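You operate a simulated robot arm through the tools that you are given. There is no shell and no other tool. Be economical: measure what you need, move in short steps, check, and stop when the job is done.

Carry out the task below with a simulated robot arm. There is one attempt and no reset: what you move stays moved.

## Task
Ready locked-off machine thirty's belt change: 950 mm belt from the bench drawer on the trolley, old belt slackened.
Fine: shut the drawer; free the red lock lever first, needle on SLACK; leave the door open for the fitter.

Only the result counts: the job must be done as asked and must still hold three seconds after the hand-in. Knocking over, shifting, dropping, spilling or breaking anything else fails it.

## Robot
A 7-joint arm with a two-finger parallel gripper on a trunk, on a base that drives. Base frame: it is fixed to the floor where the robot stands at the start and does not move with it; the origin is under the middle of the robot, x ahead of it, y to its left, z up. Units: m, rad, N and s.
With the tool pointing down near the work surface it reaches from about 0.34 to 0.76 m from the robot's upright axis, wherever it stands. Its first joint turns from -2.007 to 2.007 rad. Places, roughly: bench drawer [0.8, 0.1, 0.8]; red lock lever [-2, -0.8, 0.5]; tension wheel [-1.9, -0.9, 0.5]; top of the service trolley [0.2, 1, 0.8]. Payload 3.91 kg.
Tool frame: the origin (TCP) lies between the finger pads and is the grasp point; the fingertips stand 0.03 m ahead of it; z points along the fingers, y is the line along which they close. The gripper opens to 0.11 m. The fingers are 0.02 m wide and 0.01 m thick; the gripper's body (0.048 by 0.112 m) begins 0.055 m behind the TCP.
Orientation is told as [roll, pitch, yaw] about the base's x, y, z axes, in that order, counted from this pose: with the fingers straight down and closing along the base's y, the tool's x points along the base's -x, its y along +y and its z along -z.

## Interface
- The arm moves only by the tool jog_arm. Its argument "commands" is a list of rows, each a list of 7 numbers: the shift along the tool's x, y, z in m, then the turn, a rotation vector about the tool's x, y, z in rad, then the closure, from 0 (fully open) to 1 (shut). In form: [[dx, dy, dz, wx, wy, wz, gripper], ...]. A call has 1 to 8 rows; each row is the pose to reach, as a shift and turn from the pose commanded when the call began, along the tool's axes at that moment. A row lasts 0.2 s, in which the tool goes at most 0.05 m and 0.15 rad; a call with a longer step from one row to the next is refused whole, and so is a gripper value outside its range. A pose out of reach is approached as far as the arm can. The call stops where the force on the tool passes 40 N (or 10 N more than at its start, if that is more) or the arm is blocked; 0.2 s more then pass. Each finger travels about 0.108 m/s and halts on what it meets, pressing with about 32 N; the grip force reading is that of the motor and also rises with nothing between the fingers. The clock runs only during rows and for 0.2 s after the last one: add rows that repeat a pose to give the fingers time. The reply holds the time, the measured pose of the TCP, the force on the tool along the base axes, the opening and the grip force, in the units named above and with some noise, with the torque about the TCP (base axes, N m) and any sound that the robot's microphone picked up.
- Cameras (640 x 400 px; columns grow to the right, rows downward): "scene" is now at [0.0021, 0.1828, 1.54]; the picture's right is [0.42, -0.91, 0.00], its down [-0.78, -0.37, -0.50] and it looks along [0.45, 0.21, -0.87] (base axes); focal length 286 px, centre (320, 200). "wrist" rides on the gripper at [0.072, 0.017, -0.103] in the tool frame; the picture's right is [-0.23, 0.97, 0.00], its down [-0.76, -0.18, -0.62] and it looks along [-0.61, -0.14, 0.78] (tool axes); focal length 222 px, centre (320, 200). There is no depth. A picture from a camera that has moved, and an enlarged one, comes with that camera's place and axes in the base frame and with its lens.
- snapshot(camera): a new picture of that camera. No time passes.
- lift_body(by): slides the trunk up (or, below 0, down) by that many m; the arm and the scene camera ride with it, the base frame stays. It gives what a move gives, with no picture.
- base_move(legs): drives the robot by 1 to 6 legs, each [ahead, turn to the left] in m and rad, along the robot's own axes; the way and the turn of a leg run together, so that a leg with both is an arc; at most 1.5 m and 3.142 rad a leg. The arm and the cameras ride along, it lands a little off, and it stops where it bumps. It gives what a move gives.
- turn_head(pan, tilt): turns the head with the scene camera to pan (to the left, within 2.705 rad either way) and tilt (down, from -0.506 to 1.204), counted from straight ahead of the robot. It gives what a move gives.
- enlarge(camera, box): a new picture of the part [left, top, right, bottom] of that camera's present view, enlarged. No time passes.
- hand_in(): hands the job in; it is judged then, once.

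Go step by step. Nothing tells you exact positions but the pictures and the camera data: compare them with the known pose of the tool, close in by small moves and look again before you grip or let go. The budget is 120 turns and 78 pictures, counting those below and the enlarged ones. Unless the task says otherwise, let go and move clear before handing in, and close with one line.

The tools are called after "Call:" as a command line: name --pt "numbers of a row" for each row, then --argument value for the rest, lists and objects as JSON in quotes. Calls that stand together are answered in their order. jog_arm: Moves the arm, as the interface text tells. Its arguments: {"type":"object","properties":{"commands":{"type":"array"}},"required":["commands"]} The other tools are called the same way: lift_body (by) slides the trunk up or down; base_move (legs) drives the base; turn_head (pan, tilt) turns the head that bears the scene camera; snapshot (camera) takes a picture; enlarge (camera, box) takes an enlarged picture of a part of a camera's view; hand_in () hands the job in.

At the start:

```text
time_s: 0.0
tool_pos: [0.5219, 0.1524, 0.9985]
tcp_rot: [-0.001, 0.001, -0.003]
contact_force: [-0.1, -0.3, 0.6]
moment: [-0.02, -0.05, -0.01]
opening: 0.1101
grip_force: 0.1
trunk travel left (down, up): [-0.675, 0.315]
robot x, y, heading: [-0.0021, 0.0025, -0.003]
head pan, tilt: [0.438, 1.045]
```

scene: 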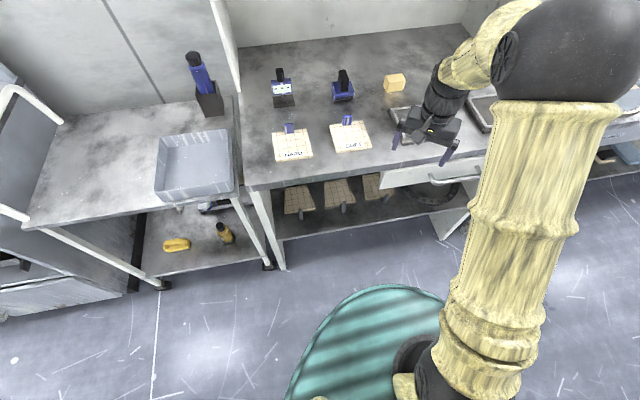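
wrist: 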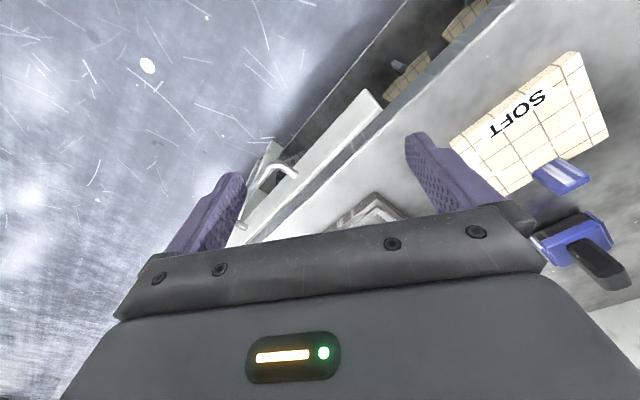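

I see the bench ahead with a drawer and handle, and a trolley at left with a tray on it. I'll look around first.

Call:
enlarge --camera "scene" --box '[240, 50, 520, 225]'

Call:
turn_head --pan -0.5 --tilt 0.8

Call:
snapshot --camera "scene"

Call:
turn_head --pan -2.6 --tilt 0.5

Call:
snapshot --camera "scene"

```text
2.29 times, centred on (380, 138) of scene
camera zoom: at [0.0021, 0.1828, 1.54], right [0.42, -0.91, 0.0], down [-0.78, -0.37, -0.5], along [0.45, 0.21, -0.87], focal length 652 px, centre (183, 343)
```

zoom: 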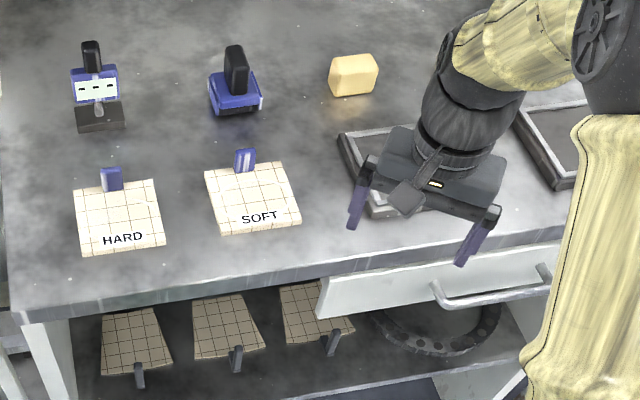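

```text
time_s: 1.2
tool_pos: [0.5212, 0.1532, 0.9979]
tcp_rot: [0.0, 0.0, 0.0]
contact_force: [-0.7, 0.7, 0.8]
moment: [0.01, -0.01, 0.02]
opening: 0.11
grip_force: 0.1
trunk travel left (down, up): [-0.675, 0.315]
robot x, y, heading: [0.0025, -0.0035, -0.004]
head pan, tilt: [-0.499, 0.799]
```

```text
74 pictures are left
camera scene: at [0.0125, 0.116, 1.5583], right [-0.48, -0.88, 0.0], down [-0.63, 0.34, -0.7], along [0.61, -0.33, -0.72], focal length 286 px, centre (320, 200)
```

scene: 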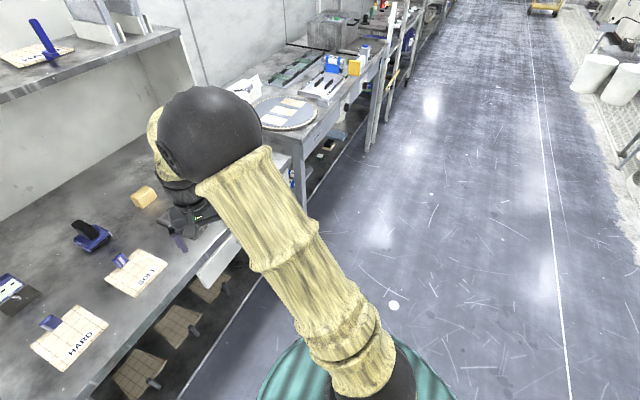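

```text
time_s: 3.2
tool_pos: [0.5218, 0.1513, 0.998]
tcp_rot: [0.0, 0.0, -0.001]
contact_force: [-0.3, -0.2, -0.2]
moment: [-0.02, 0.03, 0.02]
opening: 0.1101
grip_force: 0.0
trunk travel left (down, up): [-0.675, 0.315]
robot x, y, heading: [-0.0003, 0.0008, 0.001]
head pan, tilt: [-2.601, 0.499]
```

```text
73 pictures are left
camera scene: at [-0.1363, 0.1076, 1.5843], right [-0.52, 0.86, 0.0], down [0.41, 0.25, -0.88], along [-0.75, -0.45, -0.48], focal length 286 px, centre (320, 200)
```

scene: 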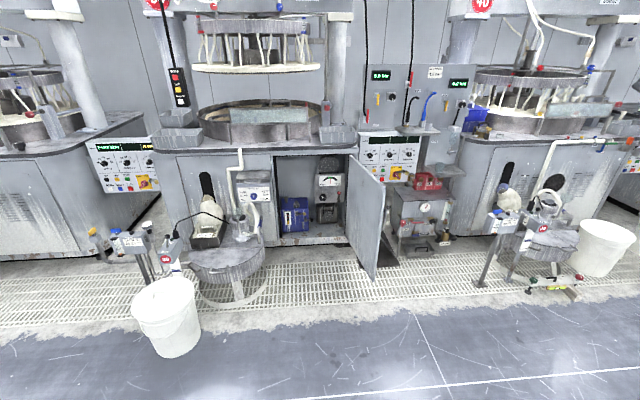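

The machines are behind me, and one has an open cabinet door. I'll zoom in on it.

Call:
enlarge --camera "scene" --box '[240, 130, 480, 280]'

Call:
enlarge --camera "scene" --box '[100, 0, 500, 120]'

```text
2.67 times, centred on (360, 205) of scene
camera zoom: at [-0.1363, 0.1076, 1.5843], right [-0.52, 0.86, 0.0], down [0.41, 0.25, -0.88], along [-0.75, -0.45, -0.48], focal length 761 px, centre (213, 187)
```

zoom: 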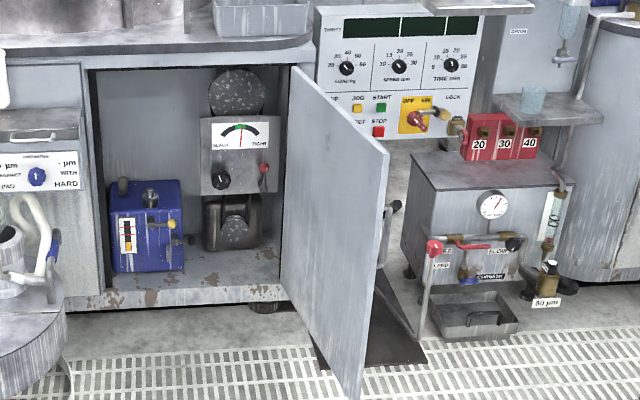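

```text
1.60 times, centred on (300, 60) of scene
camera zoom: at [-0.1363, 0.1076, 1.5843], right [-0.52, 0.86, 0.0], down [0.41, 0.25, -0.88], along [-0.75, -0.45, -0.48], focal length 457 px, centre (352, 424)
```

zoom: 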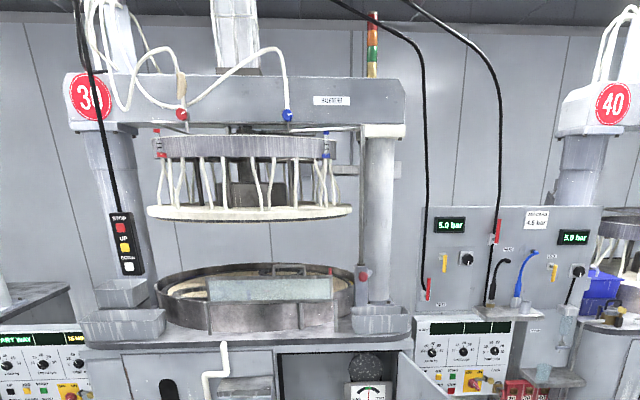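

Machine 30 is the one with the open door. Inside it are the tension gauge, a black knob and a red lever. Next I'll look at the drawer, with the wrist camera and the head.

Call:
turn_head --pan 0.0 --tilt 1.0

Call:
snapshot --camera "scene"

Call:
enlarge --camera "wrist" --box '[200, 0, 520, 240]'

```text
time_s: 5.5
tool_pos: [0.522, 0.1531, 0.9993]
tcp_rot: [0.001, 0.0, 0.001]
contact_force: [0.1, -0.3, -0.2]
moment: [0.01, -0.03, 0.02]
opening: 0.11
grip_force: 0.1
trunk travel left (down, up): [-0.675, 0.315]
robot x, y, heading: [-0.0008, -0.0004, 0.002]
head pan, tilt: [0.0, 1.0]
```

```text
70 pictures are left
camera scene: at [0.0113, 0.1545, 1.5432], right [0.0, -1.0, 0.0], down [-0.84, 0.0, -0.54], along [0.54, 0.0, -0.84], focal length 286 px, centre (320, 200)
```

scene: 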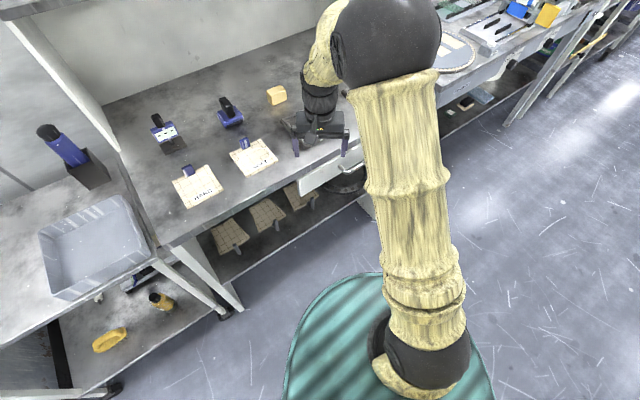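

```text
1.67 times, centred on (360, 120) of wrist
camera zoom: at [0.4492, 0.1688, 1.1009], right [0.23, 0.97, 0.0], down [0.76, -0.18, 0.62], along [0.61, -0.14, -0.78], focal length 370 px, centre (253, 333)
```

zoom: 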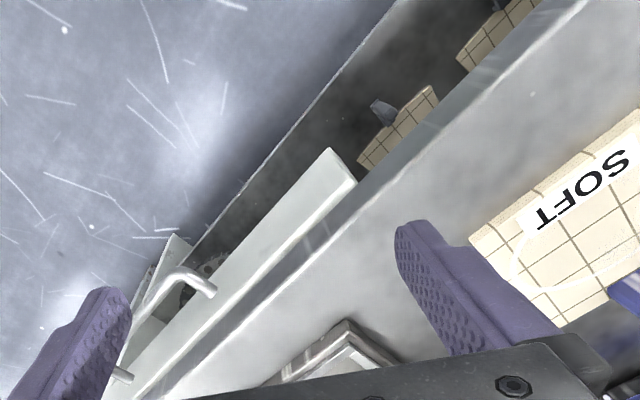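

The bench is turned about 0.55 rad relative to me. I'll lift a little for clearance, turn square to it and look again.

Call:
lift_body --by 0.12

Call:
base_move --legs '[[-0.1, 0], [0, 0.545]]'

Call:
turn_head --pan -0.55 --tilt 0.95

Call:
snapshot --camera "scene"

Call:
snapshot --camera "wrist"

```text
time_s: 7.0
tool_pos: [0.5211, 0.1525, 1.1182]
tcp_rot: [-0.001, 0.0, -0.001]
contact_force: [-0.2, 0.4, -0.8]
moment: [0.06, -0.03, 0.03]
opening: 0.1097
grip_force: 0.1
trunk travel left (down, up): [-0.795, 0.195]
robot x, y, heading: [-0.0014, 0.0019, 0.002]
head pan, tilt: [0.0, 1.0]
```

```text
time_s: 10.4
tool_pos: [0.2679, 0.4032, 1.1187]
tcp_rot: [0.0, 0.0, 0.552]
contact_force: [0.2, -0.5, -0.9]
moment: [-0.02, 0.01, 0.01]
opening: 0.1101
grip_force: 0.0
trunk travel left (down, up): [-0.795, 0.195]
robot x, y, heading: [-0.099, 0.0016, 0.551]
head pan, tilt: [0.0, 1.0]
```

```text
time_s: 11.4
tool_pos: [0.2666, 0.4033, 1.1191]
tcp_rot: [-0.001, 0.0, 0.551]
contact_force: [1.0, 0.1, -0.1]
moment: [-0.01, 0.03, 0.0]
opening: 0.1099
grip_force: 0.1
trunk travel left (down, up): [-0.795, 0.195]
robot x, y, heading: [-0.0958, -0.0013, 0.552]
head pan, tilt: [-0.55, 0.949]
```

```text
68 pictures are left
camera scene: at [-0.1539, 0.1007, 1.6668], right [0.0, -1.0, 0.0], down [-0.81, 0.0, -0.58], along [0.58, 0.0, -0.81], focal length 286 px, centre (320, 200)
```

scene: 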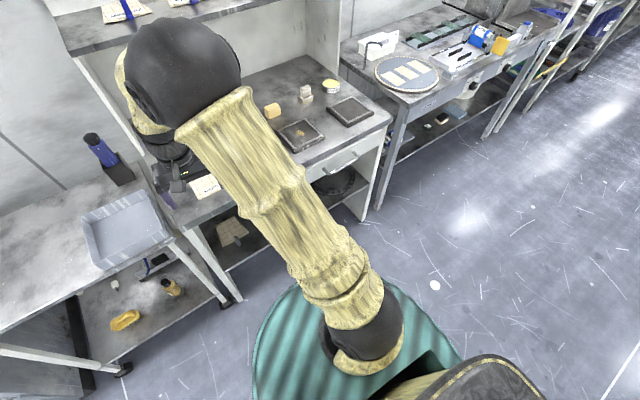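

```text
67 pictures are left
camera wrist: at [0.1971, 0.3789, 1.2209], right [-0.32, 0.95, 0.0], down [0.74, 0.25, 0.62], along [0.59, 0.2, -0.78], focal length 222 px, centre (320, 200)
```

wrist: 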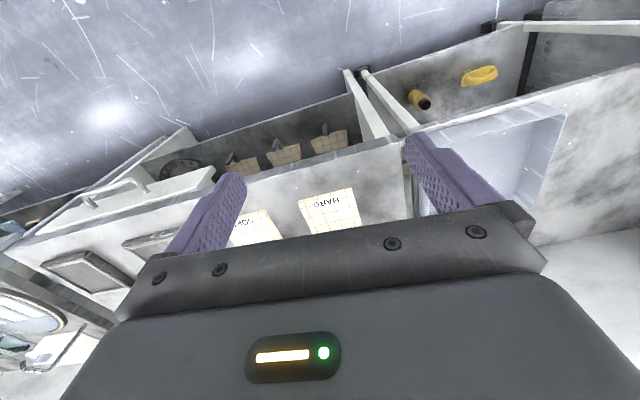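

Call:
enlarge --camera "scene" --box '[270, 90, 430, 240]'

Call:
enlarge --camera "wrist" --box '[0, 120, 240, 270]'

```text
2.67 times, centred on (350, 165) of scene
camera zoom: at [-0.1539, 0.1007, 1.6668], right [0.0, -1.0, 0.0], down [-0.81, 0.0, -0.58], along [0.58, 0.0, -0.81], focal length 761 px, centre (240, 293)
```

zoom: 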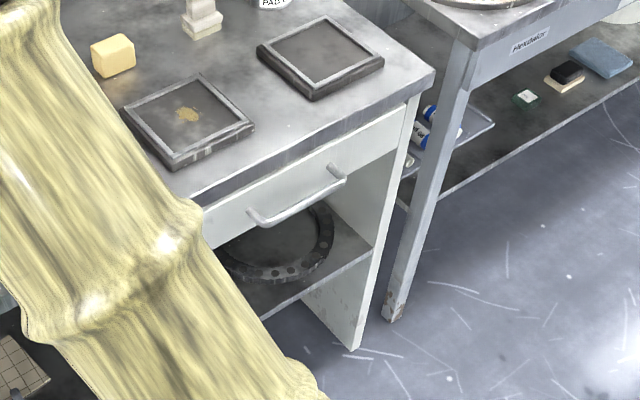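

```text
2.67 times, centred on (120, 195) of wrist
camera zoom: at [0.1971, 0.3789, 1.2209], right [-0.32, 0.95, 0.0], down [0.74, 0.25, 0.62], along [0.59, 0.2, -0.78], focal length 592 px, centre (853, 213)
```

zoom: 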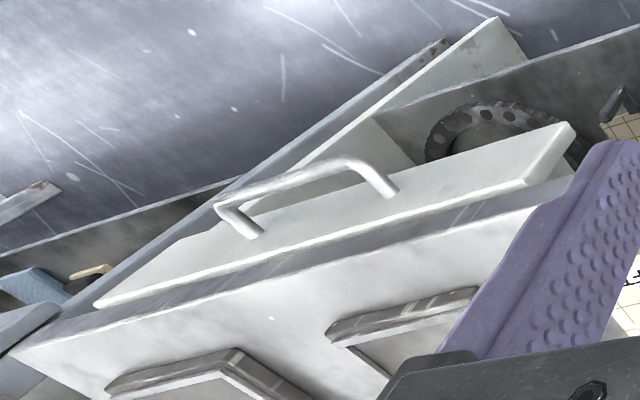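

The handle bar is at about (0.64, 0.01, 0.80) and the bench normal is about 0.58 rad. I'll drive so the handle is dead ahead.

Call:
base_move --legs '[[0, -1.543], [0.38, 0], [0, 1.571]]'

Call:
turn_head --pan 0.3 --tilt 1.0

Call:
snapshot --camera "scene"

Call:
snapshot --camera "wrist"

```text
time_s: 25.0
tool_pos: [0.4822, 0.0845, 1.1166]
tcp_rot: [-0.002, 0.002, 0.554]
contact_force: [0.1, -0.5, -0.2]
moment: [0.02, -0.03, 0.03]
opening: 0.1098
grip_force: 0.0
trunk travel left (down, up): [-0.795, 0.195]
robot x, y, heading: [0.1178, -0.3171, 0.553]
head pan, tilt: [-0.55, 0.949]
```

```text
time_s: 26.1
tool_pos: [0.4835, 0.083, 1.1188]
tcp_rot: [0.0, 0.001, 0.553]
contact_force: [0.3, -0.6, -0.1]
moment: [-0.03, 0.01, 0.02]
opening: 0.1104
grip_force: 0.1
trunk travel left (down, up): [-0.795, 0.195]
robot x, y, heading: [0.1177, -0.3231, 0.553]
head pan, tilt: [0.3, 1.0]
```

```text
64 pictures are left
camera scene: at [0.0351, -0.1671, 1.6632], right [0.75, -0.66, 0.0], down [-0.55, -0.63, -0.54], along [0.35, 0.41, -0.84], focal length 286 px, centre (320, 200)
```

scene: 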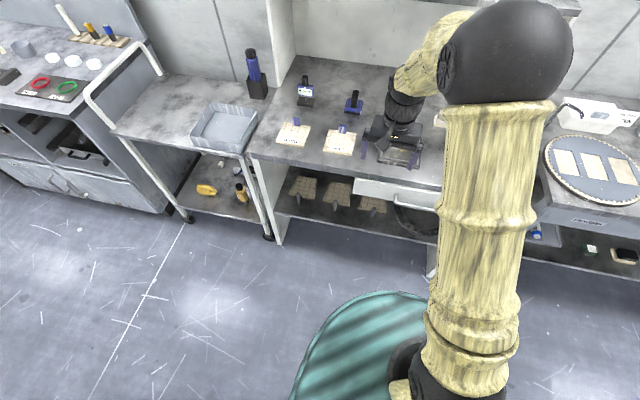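

```text
63 pictures are left
camera wrist: at [0.4124, 0.0599, 1.2209], right [-0.32, 0.95, 0.0], down [0.74, 0.25, 0.62], along [0.59, 0.2, -0.78], focal length 222 px, centre (320, 200)
```

wrist: 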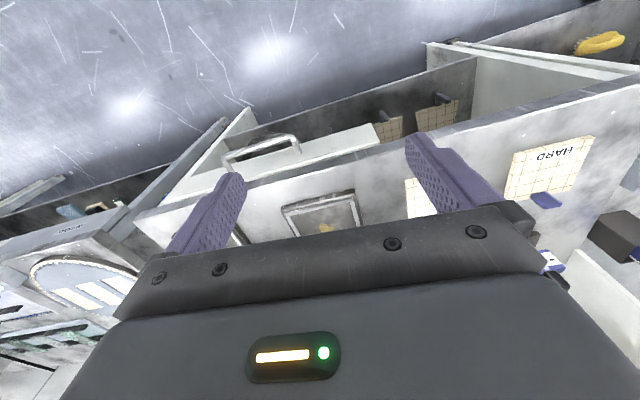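

The handle centre is confirmed at about (0.638, 0.01, 0.80). I'll turn the gripper so it closes across the bar and shift it over the approach point.

Call:
jog_arm --pt "-0.002 -0.02 0 0 0 0.15 0" --pt "-0.004 -0.04 0 0 0 0.3 0" --pt "-0.006 -0.06 0 0 0 0.45 0" --pt "-0.008 -0.08 0 0 0 0.6 0" --pt "-0.01 -0.1 0 0 0 0.75 0" --pt "-0.012 -0.12 0 0 0 0.9 0" --pt "-0.014 -0.14 0 0 0 1.05 0" --pt "-0.016 -0.147 0 0 0 1.2 0"

Call:
jog_arm --pt "0 0 0 0 0 0.15 0" --pt "0 0 0 0 0 0.3 0" --pt "0 0 0 0 0 0.323 0"

Call:
jog_arm --pt "0 0 0 -0.15 0 0 0" --pt "0 0 0 -0.3 0 0 0" --pt "0 0 0 -0.45 0 0 0" --pt "0 0 0 -0.6 0 0 0" --pt "0 0 0 -0.75 0 0 0" --pt "0 0 0 -0.9 0 0 0"

Call:
lift_body --by -0.2

Call:
snapshot --camera "wrist"

```text
time_s: 27.9
tool_pos: [0.5742, -0.0326, 1.118]
tcp_rot: [0.001, 0.002, -0.65]
contact_force: [-0.1, -0.7, 1.1]
moment: [-0.01, 0.01, -0.02]
opening: 0.1098
grip_force: 0.1
trunk travel left (down, up): [-0.795, 0.195]
robot x, y, heading: [0.1185, -0.3172, 0.555]
head pan, tilt: [0.3, 1.0]
```

```text
time_s: 28.7
tool_pos: [0.5746, -0.0318, 1.1181]
tcp_rot: [0.003, -0.001, -0.972]
contact_force: [-0.9, 0.0, -0.1]
moment: [0.02, 0.0, -0.02]
opening: 0.1099
grip_force: 0.1
trunk travel left (down, up): [-0.795, 0.195]
robot x, y, heading: [0.1177, -0.3207, 0.554]
head pan, tilt: [0.3, 1.0]
```

```text
time_s: 30.1
tool_pos: [0.5739, -0.0322, 1.1179]
tcp_rot: [0.901, 0.002, -0.968]
contact_force: [-0.1, -0.3, 0.6]
moment: [0.05, 0.01, 0.0]
opening: 0.1098
grip_force: 0.0
trunk travel left (down, up): [-0.795, 0.195]
robot x, y, heading: [0.1184, -0.3199, 0.556]
head pan, tilt: [0.3, 1.0]
```

```text
time_s: 32.3
tool_pos: [0.5739, -0.0327, 0.9181]
tcp_rot: [0.901, -0.001, -0.972]
contact_force: [-0.9, 0.1, -0.5]
moment: [0.03, -0.02, 0.03]
opening: 0.1099
grip_force: 0.0
trunk travel left (down, up): [-0.595, 0.395]
robot x, y, heading: [0.1221, -0.3167, 0.549]
head pan, tilt: [0.3, 1.0]
```

```text
62 pictures are left
camera wrist: at [0.4743, -0.0135, 0.9951], right [0.63, 0.16, 0.76], down [-0.06, -0.97, 0.25], along [0.78, -0.2, -0.6], focal length 222 px, centre (320, 200)
```

wrist: 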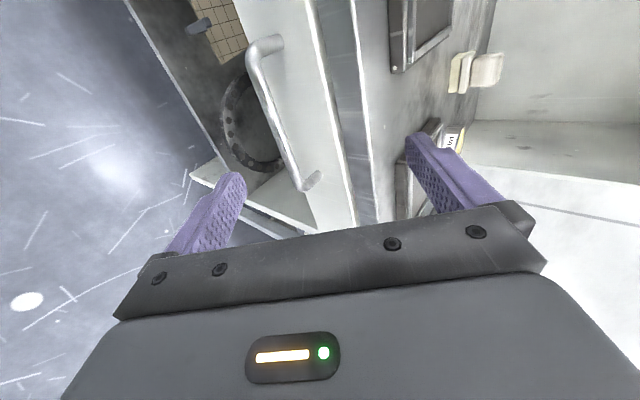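

The handle is clearly in view and squared up with the fingers. I'll close in part of the way and check.

Call:
jog_arm --pt "0 -0.03 0.0 0 0 0 0" --pt "0 -0.047 0.02 0 0 0 0" --pt "0 -0.047 0.05 0 0 0 0" --pt "0 -0.047 0.075 0 0 0 0"

Call:
snapshot --camera "wrist"

```text
time_s: 33.3
tool_pos: [0.5977, -0.015, 0.8353]
tcp_rot: [0.898, 0.0, -0.968]
contact_force: [0.2, -0.1, 0.3]
moment: [-0.03, -0.01, 0.02]
opening: 0.11
grip_force: 0.1
trunk travel left (down, up): [-0.595, 0.395]
robot x, y, heading: [0.1182, -0.3197, 0.555]
head pan, tilt: [0.3, 1.0]
```

```text
61 pictures are left
camera wrist: at [0.4983, 0.0041, 0.9108], right [0.63, 0.16, 0.76], down [-0.06, -0.97, 0.25], along [0.78, -0.2, -0.6], focal length 222 px, centre (320, 200)
```

wrist: 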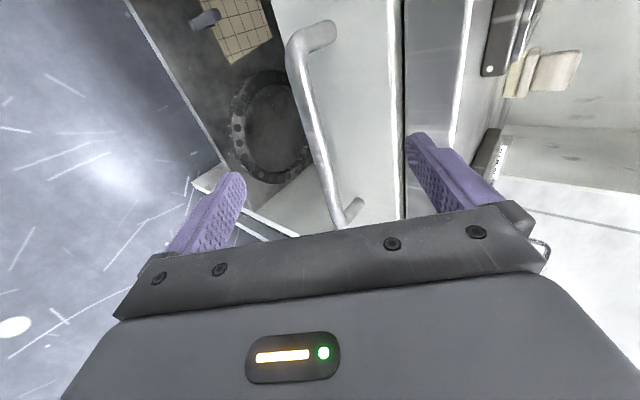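

The bar lines up with the tool axis, about 0.06 m ahead. I'll narrow the fingers, advance 0.047 m, and then close.

Call:
jog_arm --pt "0 0 0 0 0 0 0.62" --pt "0 0 0 0 0 0 0.62" --pt "0 0 0.02 0 0 0 0.62" --pt "0 0 0.035 0 0 0 0.62" --pt "0 0 0.047 0 0 0 0.62"

Call:
snapshot --camera "wrist"

```text
time_s: 34.5
tool_pos: [0.6273, 0.0053, 0.8044]
tcp_rot: [0.901, 0.0, -0.967]
contact_force: [-0.5, -0.1, -0.5]
moment: [0.02, -0.01, 0.0]
opening: 0.042
grip_force: 0.0
trunk travel left (down, up): [-0.595, 0.395]
robot x, y, heading: [0.1187, -0.3197, 0.554]
head pan, tilt: [0.3, 1.0]
```

```text
60 pictures are left
camera wrist: at [0.528, 0.025, 0.8824], right [0.63, 0.16, 0.76], down [-0.06, -0.97, 0.25], along [0.78, -0.2, -0.6], focal length 222 px, centre (320, 200)
```

wrist: 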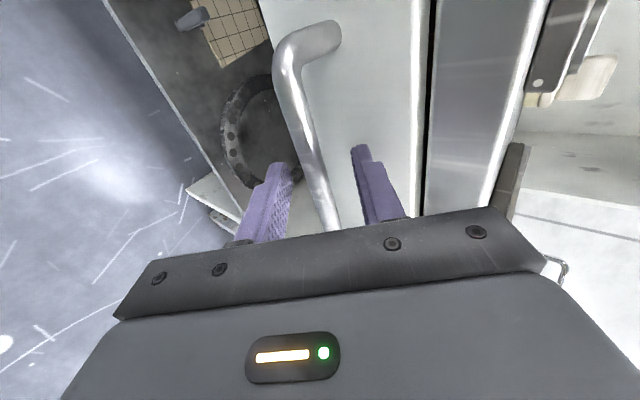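

The bar is between the fingers, so I'll close on it.

Call:
jog_arm --pt "0 0 0.005 0 0 0 1" --pt "0 0 0.005 0 0 0 1" --pt "0 0 0.005 0 0 0 1" --pt "0 0 0.005 0 0 0 1"

Call:
base_move --legs '[[-0.12, 0]]'

Call:
turn_head --pan 0.2 --tilt 1.0

Call:
snapshot --camera "scene"

Call:
snapshot --camera "wrist"

```text
time_s: 35.5
tool_pos: [0.6279, 0.0062, 0.8036]
tcp_rot: [0.898, 0.0, -0.97]
contact_force: [-17.2, -12.2, 0.1]
moment: [-0.47, -0.13, 0.59]
opening: 0.0139
grip_force: 45.1
trunk travel left (down, up): [-0.595, 0.395]
robot x, y, heading: [0.1172, -0.3194, 0.556]
head pan, tilt: [0.3, 1.0]
```

```text
time_s: 36.8
tool_pos: [0.5309, -0.0603, 0.8037]
tcp_rot: [0.9, -0.002, -0.977]
contact_force: [19.0, -28.0, 3.2]
moment: [-0.88, -0.64, 0.1]
opening: 0.0139
grip_force: 45.3
trunk travel left (down, up): [-0.595, 0.395]
robot x, y, heading: [0.0143, -0.3842, 0.557]
head pan, tilt: [0.3, 1.0]
```

```text
time_s: 37.5
tool_pos: [0.5316, -0.059, 0.8028]
tcp_rot: [0.904, -0.005, -0.98]
contact_force: [4.2, -7.5, 2.4]
moment: [-1.21, -0.91, -0.64]
opening: 0.0139
grip_force: 45.2
trunk travel left (down, up): [-0.595, 0.395]
robot x, y, heading: [0.016, -0.3851, 0.554]
head pan, tilt: [0.201, 1.0]
```

```text
59 pictures are left
camera scene: at [-0.0612, -0.2357, 1.4633], right [0.69, -0.73, 0.0], down [-0.61, -0.58, -0.54], along [0.39, 0.37, -0.84], focal length 286 px, centre (320, 200)
```

scene: 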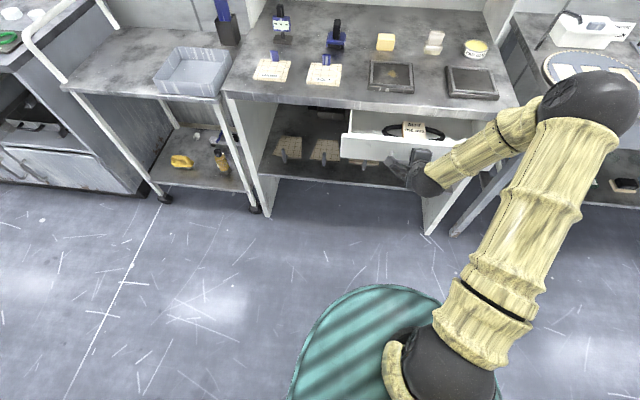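

```text
58 pictures are left
camera wrist: at [0.4326, -0.0398, 0.8792], right [0.63, 0.15, 0.77], down [-0.07, -0.97, 0.25], along [0.78, -0.21, -0.59], focal length 222 px, centre (320, 200)
```

wrist: 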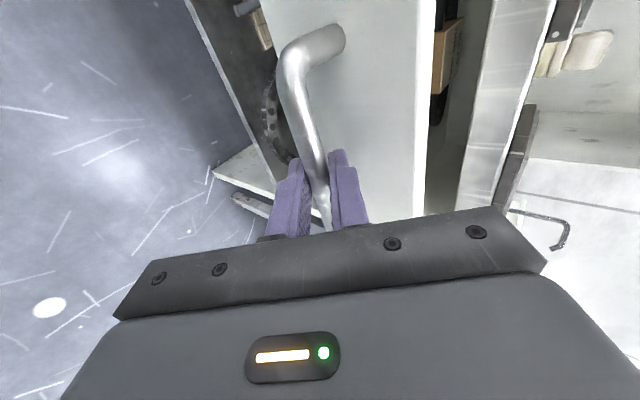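

The drawer slides, and belts with label tags are inside. I'll keep pulling.

Call:
base_move --legs '[[-0.12, 0]]'

Call:
snapshot --camera "scene"

Call:
enlarge --camera "scene" --box '[320, 60, 500, 180]'

```text
time_s: 38.8
tool_pos: [0.4333, -0.1266, 0.8039]
tcp_rot: [0.901, -0.005, -0.985]
contact_force: [18.5, -26.0, 6.5]
moment: [-0.91, -0.68, -0.01]
opening: 0.0137
grip_force: 45.4
trunk travel left (down, up): [-0.595, 0.395]
robot x, y, heading: [-0.0838, -0.4474, 0.554]
head pan, tilt: [0.201, 1.0]
```

```text
57 pictures are left
camera scene: at [-0.1602, -0.3003, 1.4637], right [0.68, -0.73, 0.0], down [-0.61, -0.57, -0.54], along [0.39, 0.37, -0.84], focal length 286 px, centre (320, 200)
```

scene: 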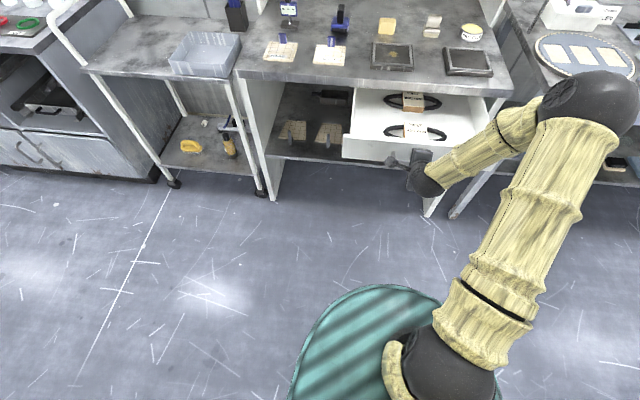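

```text
3.33 times, centred on (410, 120) of scene
camera zoom: at [-0.1602, -0.3003, 1.4637], right [0.68, -0.73, 0.0], down [-0.61, -0.57, -0.54], along [0.39, 0.37, -0.84], focal length 952 px, centre (20, 467)
```

zoom: 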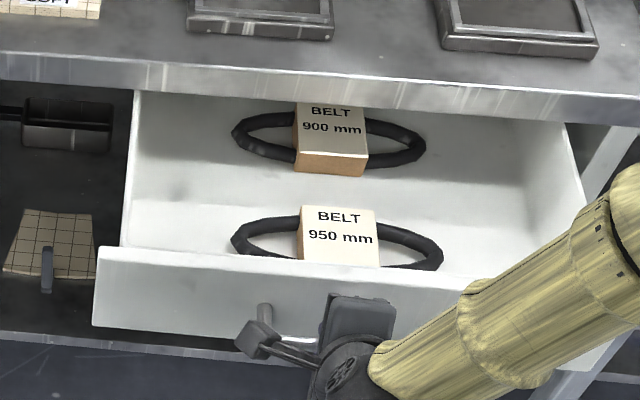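

The 950 mm belt is the front one, in a labelled sleeve. I'll let go of the handle, back off, rise and point the gripper down.

Call:
jog_arm --pt "0 0 0 0 0 0 0.65" --pt "0 0 0 0 0 0 0.65" --pt "0 0 -0.02 0 0 0 0.65" --pt "0 0 -0.05 0 0 0 0.65" --pt "0 0 -0.08 0 0 0 0.65"

Call:
lift_body --by 0.2

Call:
jog_arm --pt "0 0 0 0.15 0 0 0" --pt "0 0 0 0.3 0 0 0" --pt "0 0 0 0.45 0 0 0" --pt "0 0 0 0.6 0 0 0" --pt "0 0 0 0.75 0 0 0" --pt "0 0 0 0.9 0 0 0"

Call:
snapshot --camera "wrist"

Call:
enlarge --camera "scene" --box '[320, 60, 500, 180]'

```text
time_s: 40.0
tool_pos: [0.3799, -0.1594, 0.8521]
tcp_rot: [0.901, -0.007, -0.982]
contact_force: [0.0, 1.1, 0.4]
moment: [0.02, -0.01, 0.01]
opening: 0.0385
grip_force: 0.0
trunk travel left (down, up): [-0.595, 0.395]
robot x, y, heading: [-0.0813, -0.4434, 0.553]
head pan, tilt: [0.201, 1.0]
```

```text
time_s: 42.2
tool_pos: [0.3812, -0.1596, 1.0514]
tcp_rot: [0.899, -0.009, -0.984]
contact_force: [1.1, 0.3, 0.5]
moment: [-0.05, -0.04, 0.05]
opening: 0.0387
grip_force: 0.0
trunk travel left (down, up): [-0.795, 0.195]
robot x, y, heading: [-0.0836, -0.4439, 0.553]
head pan, tilt: [0.201, 1.0]
```

```text
time_s: 43.6
tool_pos: [0.3804, -0.1585, 1.0522]
tcp_rot: [0.0, -0.009, -0.984]
contact_force: [-0.4, 0.3, -0.2]
moment: [0.02, 0.0, 0.01]
opening: 0.1102
grip_force: 0.1
trunk travel left (down, up): [-0.795, 0.195]
robot x, y, heading: [-0.0826, -0.4453, 0.551]
head pan, tilt: [0.201, 1.0]
```

```text
55 pictures are left
camera wrist: at [0.3539, -0.089, 1.1539], right [0.94, 0.35, 0.0], down [0.27, -0.73, 0.63], along [0.22, -0.59, -0.78], focal length 222 px, centre (320, 200)
```

wrist: 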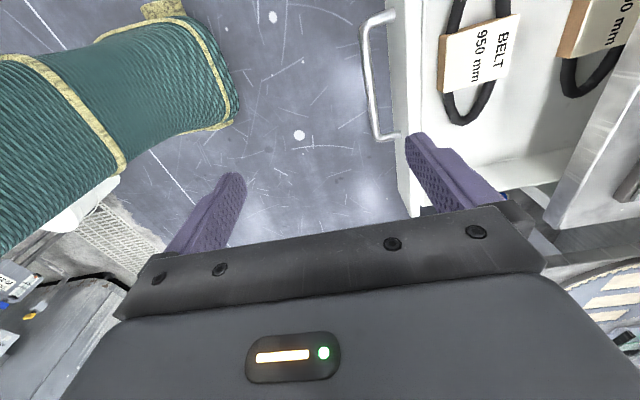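

```text
3.33 times, centred on (410, 120) of scene
camera zoom: at [-0.1609, -0.296, 1.6632], right [0.68, -0.73, 0.0], down [-0.61, -0.58, -0.54], along [0.39, 0.37, -0.84], focal length 952 px, centre (20, 467)
```

zoom: 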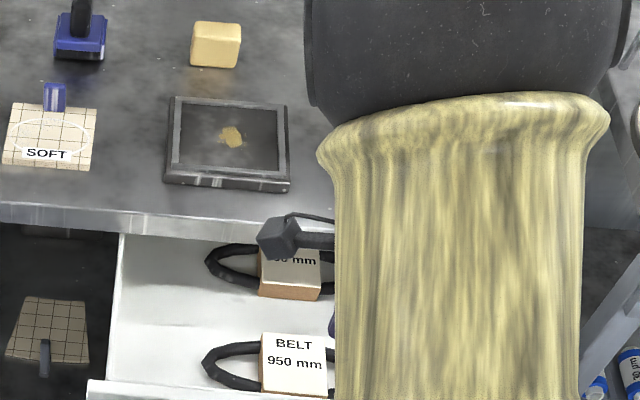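

The 950 sleeve top centre is at about (0.56, -0.05, 0.80), near the reach limit. I'll drive ahead 0.12 m and move the gripper above it.

Call:
base_move --legs '[[0.12, 0]]'

Call:
jog_arm --pt "-0.008 0.03 0 0 0 0 0" --pt "-0.008 0.06 0.03 0 0 0 0" --pt "-0.008 0.088 0.07 0 0 0 0"

Call:
snapshot --camera "wrist"

```text
time_s: 45.0
tool_pos: [0.4813, -0.0976, 1.0511]
tcp_rot: [0.0, -0.007, -0.985]
contact_force: [-0.2, -0.2, 0.0]
moment: [0.01, 0.0, 0.02]
opening: 0.1102
grip_force: 0.0
trunk travel left (down, up): [-0.795, 0.195]
robot x, y, heading: [0.0201, -0.3835, 0.555]
head pan, tilt: [0.201, 1.0]
```

```text
time_s: 45.8
tool_pos: [0.561, -0.0574, 0.982]
tcp_rot: [-0.001, -0.007, -0.983]
contact_force: [0.4, 0.0, -0.3]
moment: [0.01, 0.02, 0.03]
opening: 0.1101
grip_force: 0.1
trunk travel left (down, up): [-0.795, 0.195]
robot x, y, heading: [0.0186, -0.3795, 0.549]
head pan, tilt: [0.201, 1.0]
```

```text
53 pictures are left
camera wrist: at [0.5353, 0.0122, 1.0843], right [0.94, 0.35, 0.0], down [0.27, -0.73, 0.63], along [0.22, -0.59, -0.78], focal length 222 px, centre (320, 200)
```

wrist: 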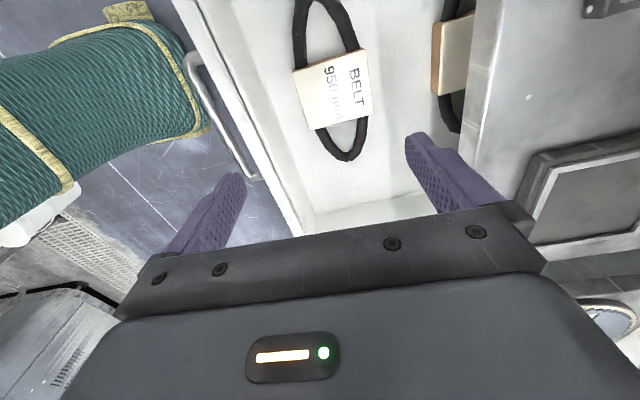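

The sleeve centre refines to about (0.574, -0.043), top at about 0.79. I'll centre on it and descend partway.

Call:
jog_arm --pt "0.005 0.019 0 0 0 0 0" --pt "0.005 0.019 0.04 0 0 0 0" --pt "0.005 0.019 0.08 0 0 0 0" --pt "0.005 0.019 0.125 0 0 0 0"

Call:
snapshot --camera "wrist"

Call:
snapshot --camera "scene"

```text
time_s: 46.8
tool_pos: [0.573, -0.0411, 0.8593]
tcp_rot: [0.002, -0.009, -0.985]
contact_force: [-0.2, 1.0, -0.3]
moment: [-0.01, 0.02, 0.02]
opening: 0.1101
grip_force: 0.0
trunk travel left (down, up): [-0.795, 0.195]
robot x, y, heading: [0.0205, -0.3788, 0.555]
head pan, tilt: [0.201, 1.0]
```

```text
52 pictures are left
camera wrist: at [0.5468, 0.0292, 0.9605], right [0.94, 0.35, 0.0], down [0.27, -0.73, 0.63], along [0.22, -0.59, -0.78], focal length 222 px, centre (320, 200)
```

wrist: 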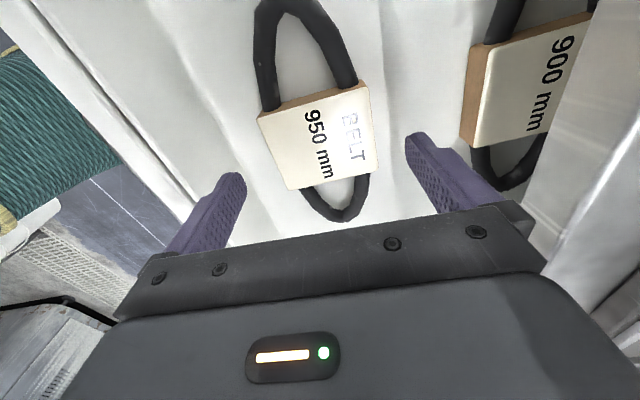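

```text
51 pictures are left
camera scene: at [-0.0589, -0.2337, 1.6633], right [0.68, -0.73, 0.0], down [-0.61, -0.58, -0.54], along [0.39, 0.37, -0.84], focal length 286 px, centre (320, 200)
```

scene: 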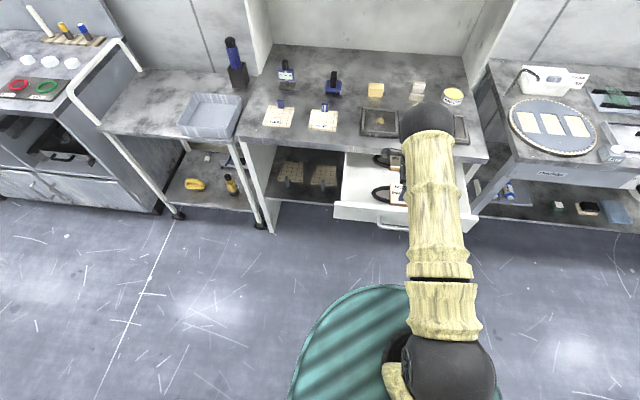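

The gripper is aligned and the sleeve is about 0.08 m wide, which fits. I'll go down and grip.

Call:
jog_arm --pt "-0.006 0 0.03 0 0 0 0" --pt "-0.006 0 0.055 0 0 0 0" --pt "-0.006 0 0.067 0 0 0 0" --pt "-0.006 0 0.067 0 0 0 0"

Call:
snapshot --camera "wrist"

```text
time_s: 47.8
tool_pos: [0.5772, -0.0441, 0.7907]
tcp_rot: [0.003, -0.01, -0.984]
contact_force: [0.5, -0.9, 0.2]
moment: [-0.04, -0.03, -0.01]
opening: 0.11
grip_force: 0.1
trunk travel left (down, up): [-0.795, 0.195]
robot x, y, heading: [0.0189, -0.3782, 0.551]
head pan, tilt: [0.201, 1.0]
```

```text
50 pictures are left
camera wrist: at [0.551, 0.0247, 0.8931], right [0.94, 0.35, 0.0], down [0.27, -0.73, 0.63], along [0.22, -0.59, -0.78], focal length 222 px, centre (320, 200)
```

wrist: 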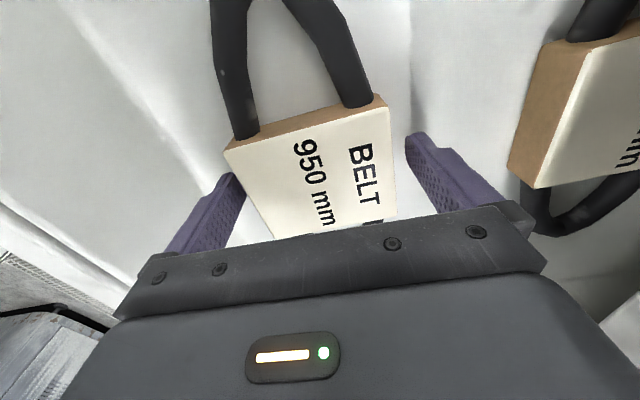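

Call:
jog_arm --pt "0 0 0.004 0 0 0 0.3" --pt "0 0 0.004 0 0 0 1" --pt "0 0 0.004 0 0 0 1" --pt "0 0 0.004 0 0 0 1"

Call:
jog_arm --pt "0 0 -0.03 0 0 0 1" --pt "0 0 -0.07 0 0 0 1" --pt "0 0 -0.12 0 0 0 1" --pt "0 0 -0.17 0 0 0 1"

Call:
snapshot --camera "wrist"

```text
time_s: 48.8
tool_pos: [0.5764, -0.0442, 0.7903]
tcp_rot: [0.006, -0.009, -0.984]
contact_force: [0.6, 1.3, 26.9]
moment: [0.05, 0.24, 0.34]
opening: 0.0901
grip_force: 31.8
trunk travel left (down, up): [-0.795, 0.195]
robot x, y, heading: [0.02, -0.3836, 0.551]
head pan, tilt: [0.201, 1.0]
```

```text
time_s: 49.8
tool_pos: [0.5734, -0.044, 0.9546]
tcp_rot: [0.001, -0.008, -0.984]
contact_force: [0.5, -0.1, -2.4]
moment: [0.0, 0.01, 0.0]
opening: 0.0901
grip_force: 32.3
trunk travel left (down, up): [-0.795, 0.195]
robot x, y, heading: [0.0188, -0.3815, 0.546]
head pan, tilt: [0.201, 1.0]
```

```text
49 pictures are left
camera wrist: at [0.5473, 0.0242, 1.0563], right [0.94, 0.35, 0.0], down [0.27, -0.73, 0.63], along [0.22, -0.59, -0.78], focal length 222 px, centre (320, 200)
```

wrist: 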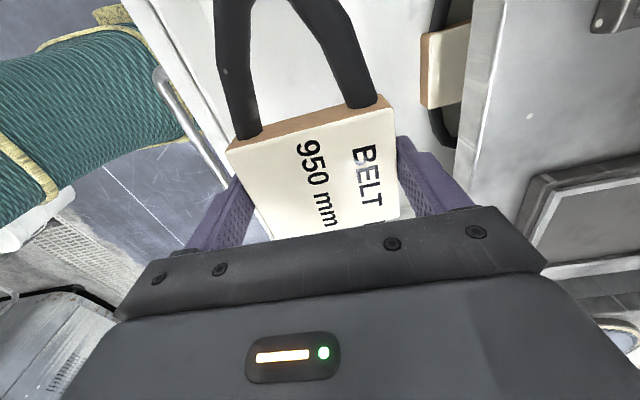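

The belt is held. I'll raise it, back off and drive left to the trolley, then look at the free area left of the tray.

Call:
lift_body --by 0.12

Call:
base_move --legs '[[-0.2, 0], [0, 1.6], [1.08, 0], [0, -1.57]]'

Call:
turn_head --pan 0.3 --tilt 0.8

Call:
snapshot --camera "scene"

```text
time_s: 51.2
tool_pos: [0.5757, -0.0447, 1.0744]
tcp_rot: [0.0, -0.01, -0.985]
contact_force: [-0.1, -0.2, -2.1]
moment: [-0.01, 0.0, 0.01]
opening: 0.0901
grip_force: 32.0
trunk travel left (down, up): [-0.915, 0.075]
robot x, y, heading: [0.0186, -0.3793, 0.551]
head pan, tilt: [0.201, 1.0]
```

```text
time_s: 70.2
tool_pos: [-0.2425, 0.782, 1.0738]
tcp_rot: [0.002, -0.007, -0.896]
contact_force: [0.0, -0.2, -2.8]
moment: [0.0, 0.01, -0.02]
opening: 0.0896
grip_force: 32.2
trunk travel left (down, up): [-0.915, 0.075]
robot x, y, heading: [-0.7651, 0.3965, 0.639]
head pan, tilt: [0.201, 1.0]
```

```text
time_s: 71.0
tool_pos: [-0.2437, 0.7806, 1.0734]
tcp_rot: [0.0, -0.006, -0.898]
contact_force: [-0.3, 0.7, -1.1]
moment: [0.01, 0.02, -0.01]
opening: 0.0896
grip_force: 32.0
trunk travel left (down, up): [-0.915, 0.075]
robot x, y, heading: [-0.7705, 0.3988, 0.638]
head pan, tilt: [0.3, 0.799]
```

```text
48 pictures are left
camera scene: at [-0.8569, 0.5506, 1.7983], right [0.81, -0.59, 0.0], down [-0.42, -0.58, -0.7], along [0.41, 0.56, -0.72], focal length 286 px, centre (320, 200)
```

scene: 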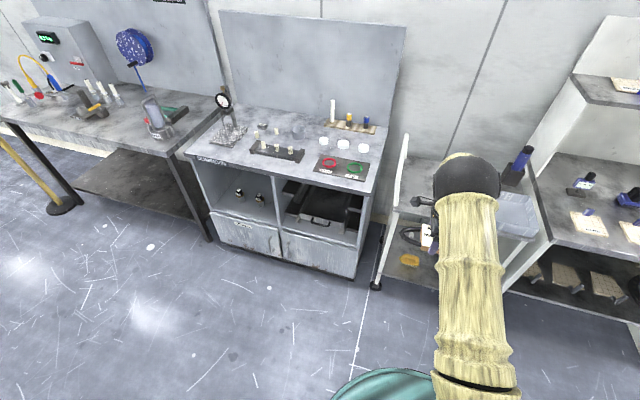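

Call:
base_move --legs '[[0.0, -0.05], [0.3, 0]]'

Call:
turn_head --pan 0.5 --tilt 0.9

Call:
snapshot --camera "scene"

Call:
snapshot --camera "wrist"

```text
time_s: 73.8
tool_pos: [0.0243, 0.9258, 1.0728]
tcp_rot: [0.0, -0.009, -0.943]
contact_force: [0.6, 0.3, -1.5]
moment: [-0.01, 0.04, 0.0]
opening: 0.09
grip_force: 32.2
trunk travel left (down, up): [-0.915, 0.075]
robot x, y, heading: [-0.5165, 0.567, 0.593]
head pan, tilt: [0.3, 0.799]
```

```text
time_s: 74.5
tool_pos: [0.0238, 0.9231, 1.0735]
tcp_rot: [-0.001, -0.007, -0.942]
contact_force: [0.5, 0.4, -2.1]
moment: [0.02, 0.0, 0.03]
opening: 0.0895
grip_force: 31.3
trunk travel left (down, up): [-0.915, 0.075]
robot x, y, heading: [-0.5172, 0.5665, 0.597]
head pan, tilt: [0.499, 0.901]
```

```text
47 pictures are left
camera scene: at [-0.6163, 0.7262, 1.7905], right [0.89, -0.46, 0.0], down [-0.36, -0.7, -0.62], along [0.29, 0.55, -0.78], focal length 286 px, centre (320, 200)
```

scene: 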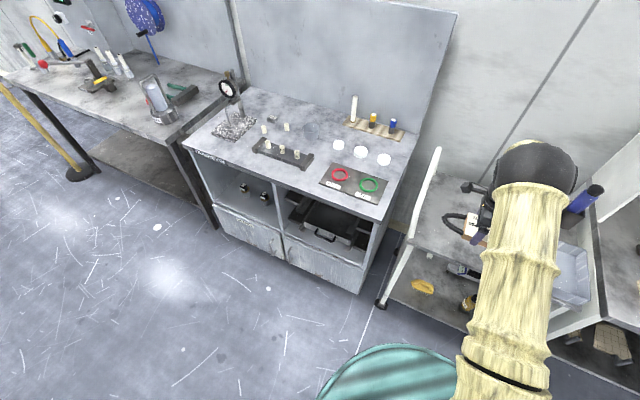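

```text
46 pictures are left
camera wrist: at [-0.0059, 0.9922, 1.1759], right [0.92, 0.39, 0.0], down [0.3, -0.72, 0.63], along [0.25, -0.58, -0.78], focal length 222 px, centre (320, 200)
```

wrist: 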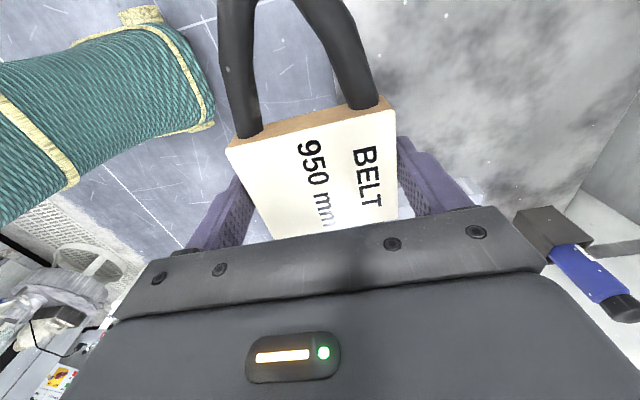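

Call:
base_move --legs '[[0.21, 0]]'

Call:
turn_head --pan 0.4 --tilt 0.9

Call:
snapshot --camera "scene"

Call:
snapshot --camera "wrist"

```text
time_s: 76.3
tool_pos: [0.2007, 1.0416, 1.0737]
tcp_rot: [-0.001, -0.007, -0.943]
contact_force: [-0.1, 0.7, -2.6]
moment: [-0.01, 0.03, -0.03]
opening: 0.0896
grip_force: 32.1
trunk travel left (down, up): [-0.915, 0.075]
robot x, y, heading: [-0.3404, 0.6837, 0.597]
head pan, tilt: [0.499, 0.901]
```

```text
time_s: 77.0
tool_pos: [0.1995, 1.0412, 1.075]
tcp_rot: [0.0, -0.008, -0.945]
contact_force: [0.5, -0.6, -1.7]
moment: [0.01, 0.01, -0.04]
opening: 0.0901
grip_force: 32.3
trunk travel left (down, up): [-0.915, 0.075]
robot x, y, heading: [-0.3436, 0.6847, 0.59]
head pan, tilt: [0.4, 0.901]
```

```text
45 pictures are left
camera scene: at [-0.4344, 0.8408, 1.7904], right [0.84, -0.55, 0.0], down [-0.43, -0.66, -0.62], along [0.34, 0.52, -0.78], focal length 286 px, centre (320, 200)
```

scene: 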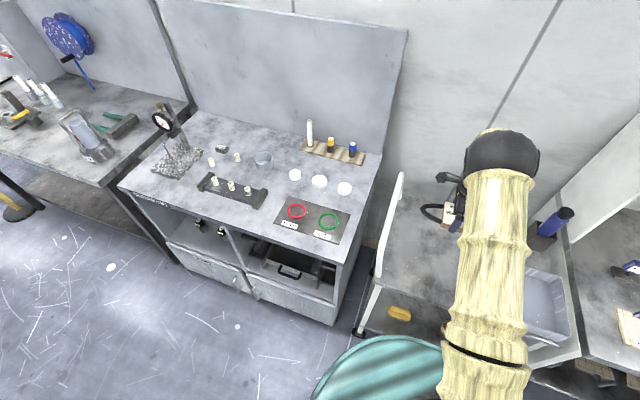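

```text
44 pictures are left
camera wrist: at [0.17, 1.1098, 1.176], right [0.92, 0.39, 0.0], down [0.3, -0.72, 0.63], along [0.25, -0.58, -0.78], focal length 222 px, centre (320, 200)
```

wrist: 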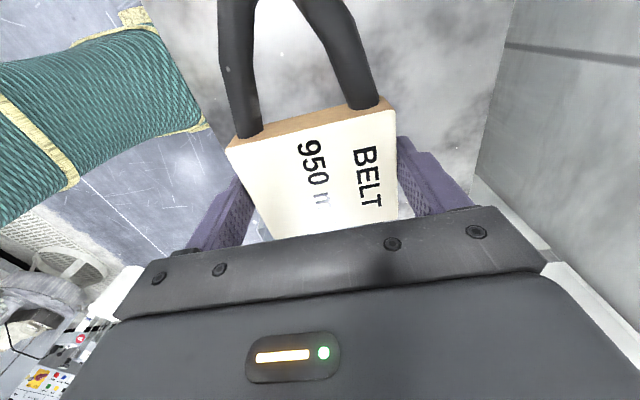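

I'm over the free part of the trolley top. I'll shift slightly right, away from the trolley's handle, and lower gently until contact.

Call:
lift_body --by -0.18

Call:
jog_arm --pt "-0.02 0 0.0 0 0 0 1" --pt "-0.03 0 0.01 0 0 0 1" --pt "-0.03 0 0.02 0 0 0 1" --pt "-0.03 0 0.03 0 0 0 1"

Call:
snapshot --camera "wrist"

Call:
snapshot --camera "scene"

```text
time_s: 79.0
tool_pos: [0.1985, 1.0412, 0.8933]
tcp_rot: [0.001, -0.007, -0.945]
contact_force: [-0.9, 0.2, -1.9]
moment: [-0.02, -0.03, 0.04]
opening: 0.0901
grip_force: 31.9
trunk travel left (down, up): [-0.735, 0.255]
robot x, y, heading: [-0.3429, 0.6845, 0.589]
head pan, tilt: [0.4, 0.901]
```

```text
time_s: 80.0
tool_pos: [0.2172, 1.0161, 0.8642]
tcp_rot: [-0.002, -0.008, -0.944]
contact_force: [0.1, 0.3, -2.4]
moment: [0.03, -0.01, 0.01]
opening: 0.0897
grip_force: 33.2
trunk travel left (down, up): [-0.735, 0.255]
robot x, y, heading: [-0.3425, 0.6815, 0.595]
head pan, tilt: [0.4, 0.901]
```

```text
43 pictures are left
camera wrist: at [0.1878, 1.0852, 0.9659], right [0.92, 0.39, 0.0], down [0.3, -0.72, 0.63], along [0.25, -0.58, -0.78], focal length 222 px, centre (320, 200)
```

wrist: 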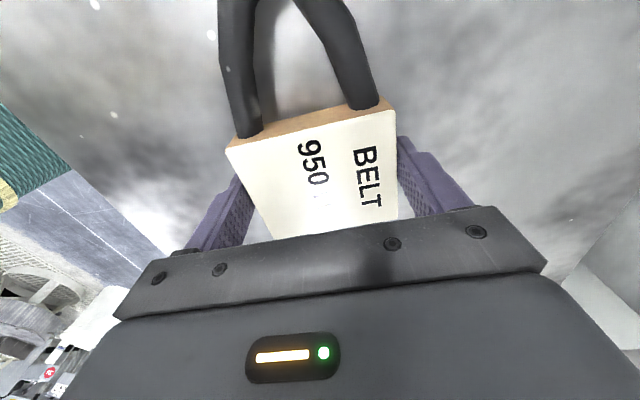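

```text
42 pictures are left
camera scene: at [-0.4339, 0.8409, 1.6104], right [0.84, -0.55, 0.0], down [-0.43, -0.66, -0.62], along [0.34, 0.52, -0.78], focal length 286 px, centre (320, 200)
```

scene: 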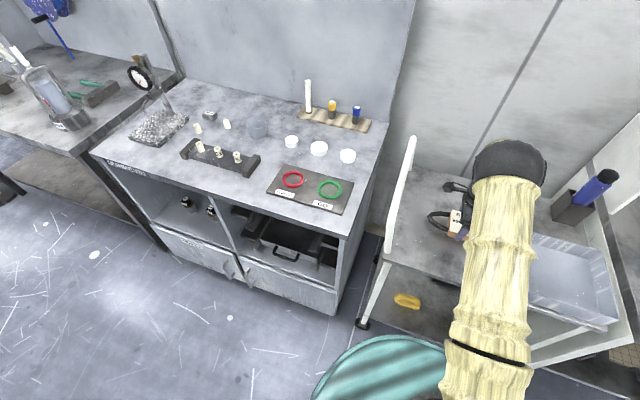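

Call:
jog_arm --pt "0 0 0.008 0 0 0 1" --pt "0 0 0.016 0 0 0 1" --pt "0 0 0.022 0 0 0 1"

Call:
jog_arm --pt "0 0 0.004 0 0 0 1" --pt "0 0 0.007 0 0 0 1"

```text
time_s: 80.8
tool_pos: [0.2191, 1.0176, 0.8517]
tcp_rot: [0.008, -0.006, -0.943]
contact_force: [-7.9, -4.6, 20.0]
moment: [-0.73, 1.1, -0.04]
opening: 0.0896
grip_force: 31.9
trunk travel left (down, up): [-0.735, 0.255]
robot x, y, heading: [-0.3378, 0.6878, 0.593]
head pan, tilt: [0.4, 0.901]
stopped in row 3: the force on the tool passed its limit at 47 N (the readings are from after the stop); the commanded pose is now the measured one
```

```text
time_s: 81.2
tool_pos: [0.2185, 1.017, 0.8501]
tcp_rot: [0.011, -0.006, -0.942]
contact_force: [-9.5, -6.2, 20.9]
moment: [-0.76, 1.35, 0.05]
opening: 0.0898
grip_force: 31.9
trunk travel left (down, up): [-0.735, 0.255]
robot x, y, heading: [-0.34, 0.6834, 0.593]
head pan, tilt: [0.4, 0.901]
stopped in row 2: the force on the tool passed its limit at 44 N (the readings are from after the stop); the commanded pose is now the measured one
```

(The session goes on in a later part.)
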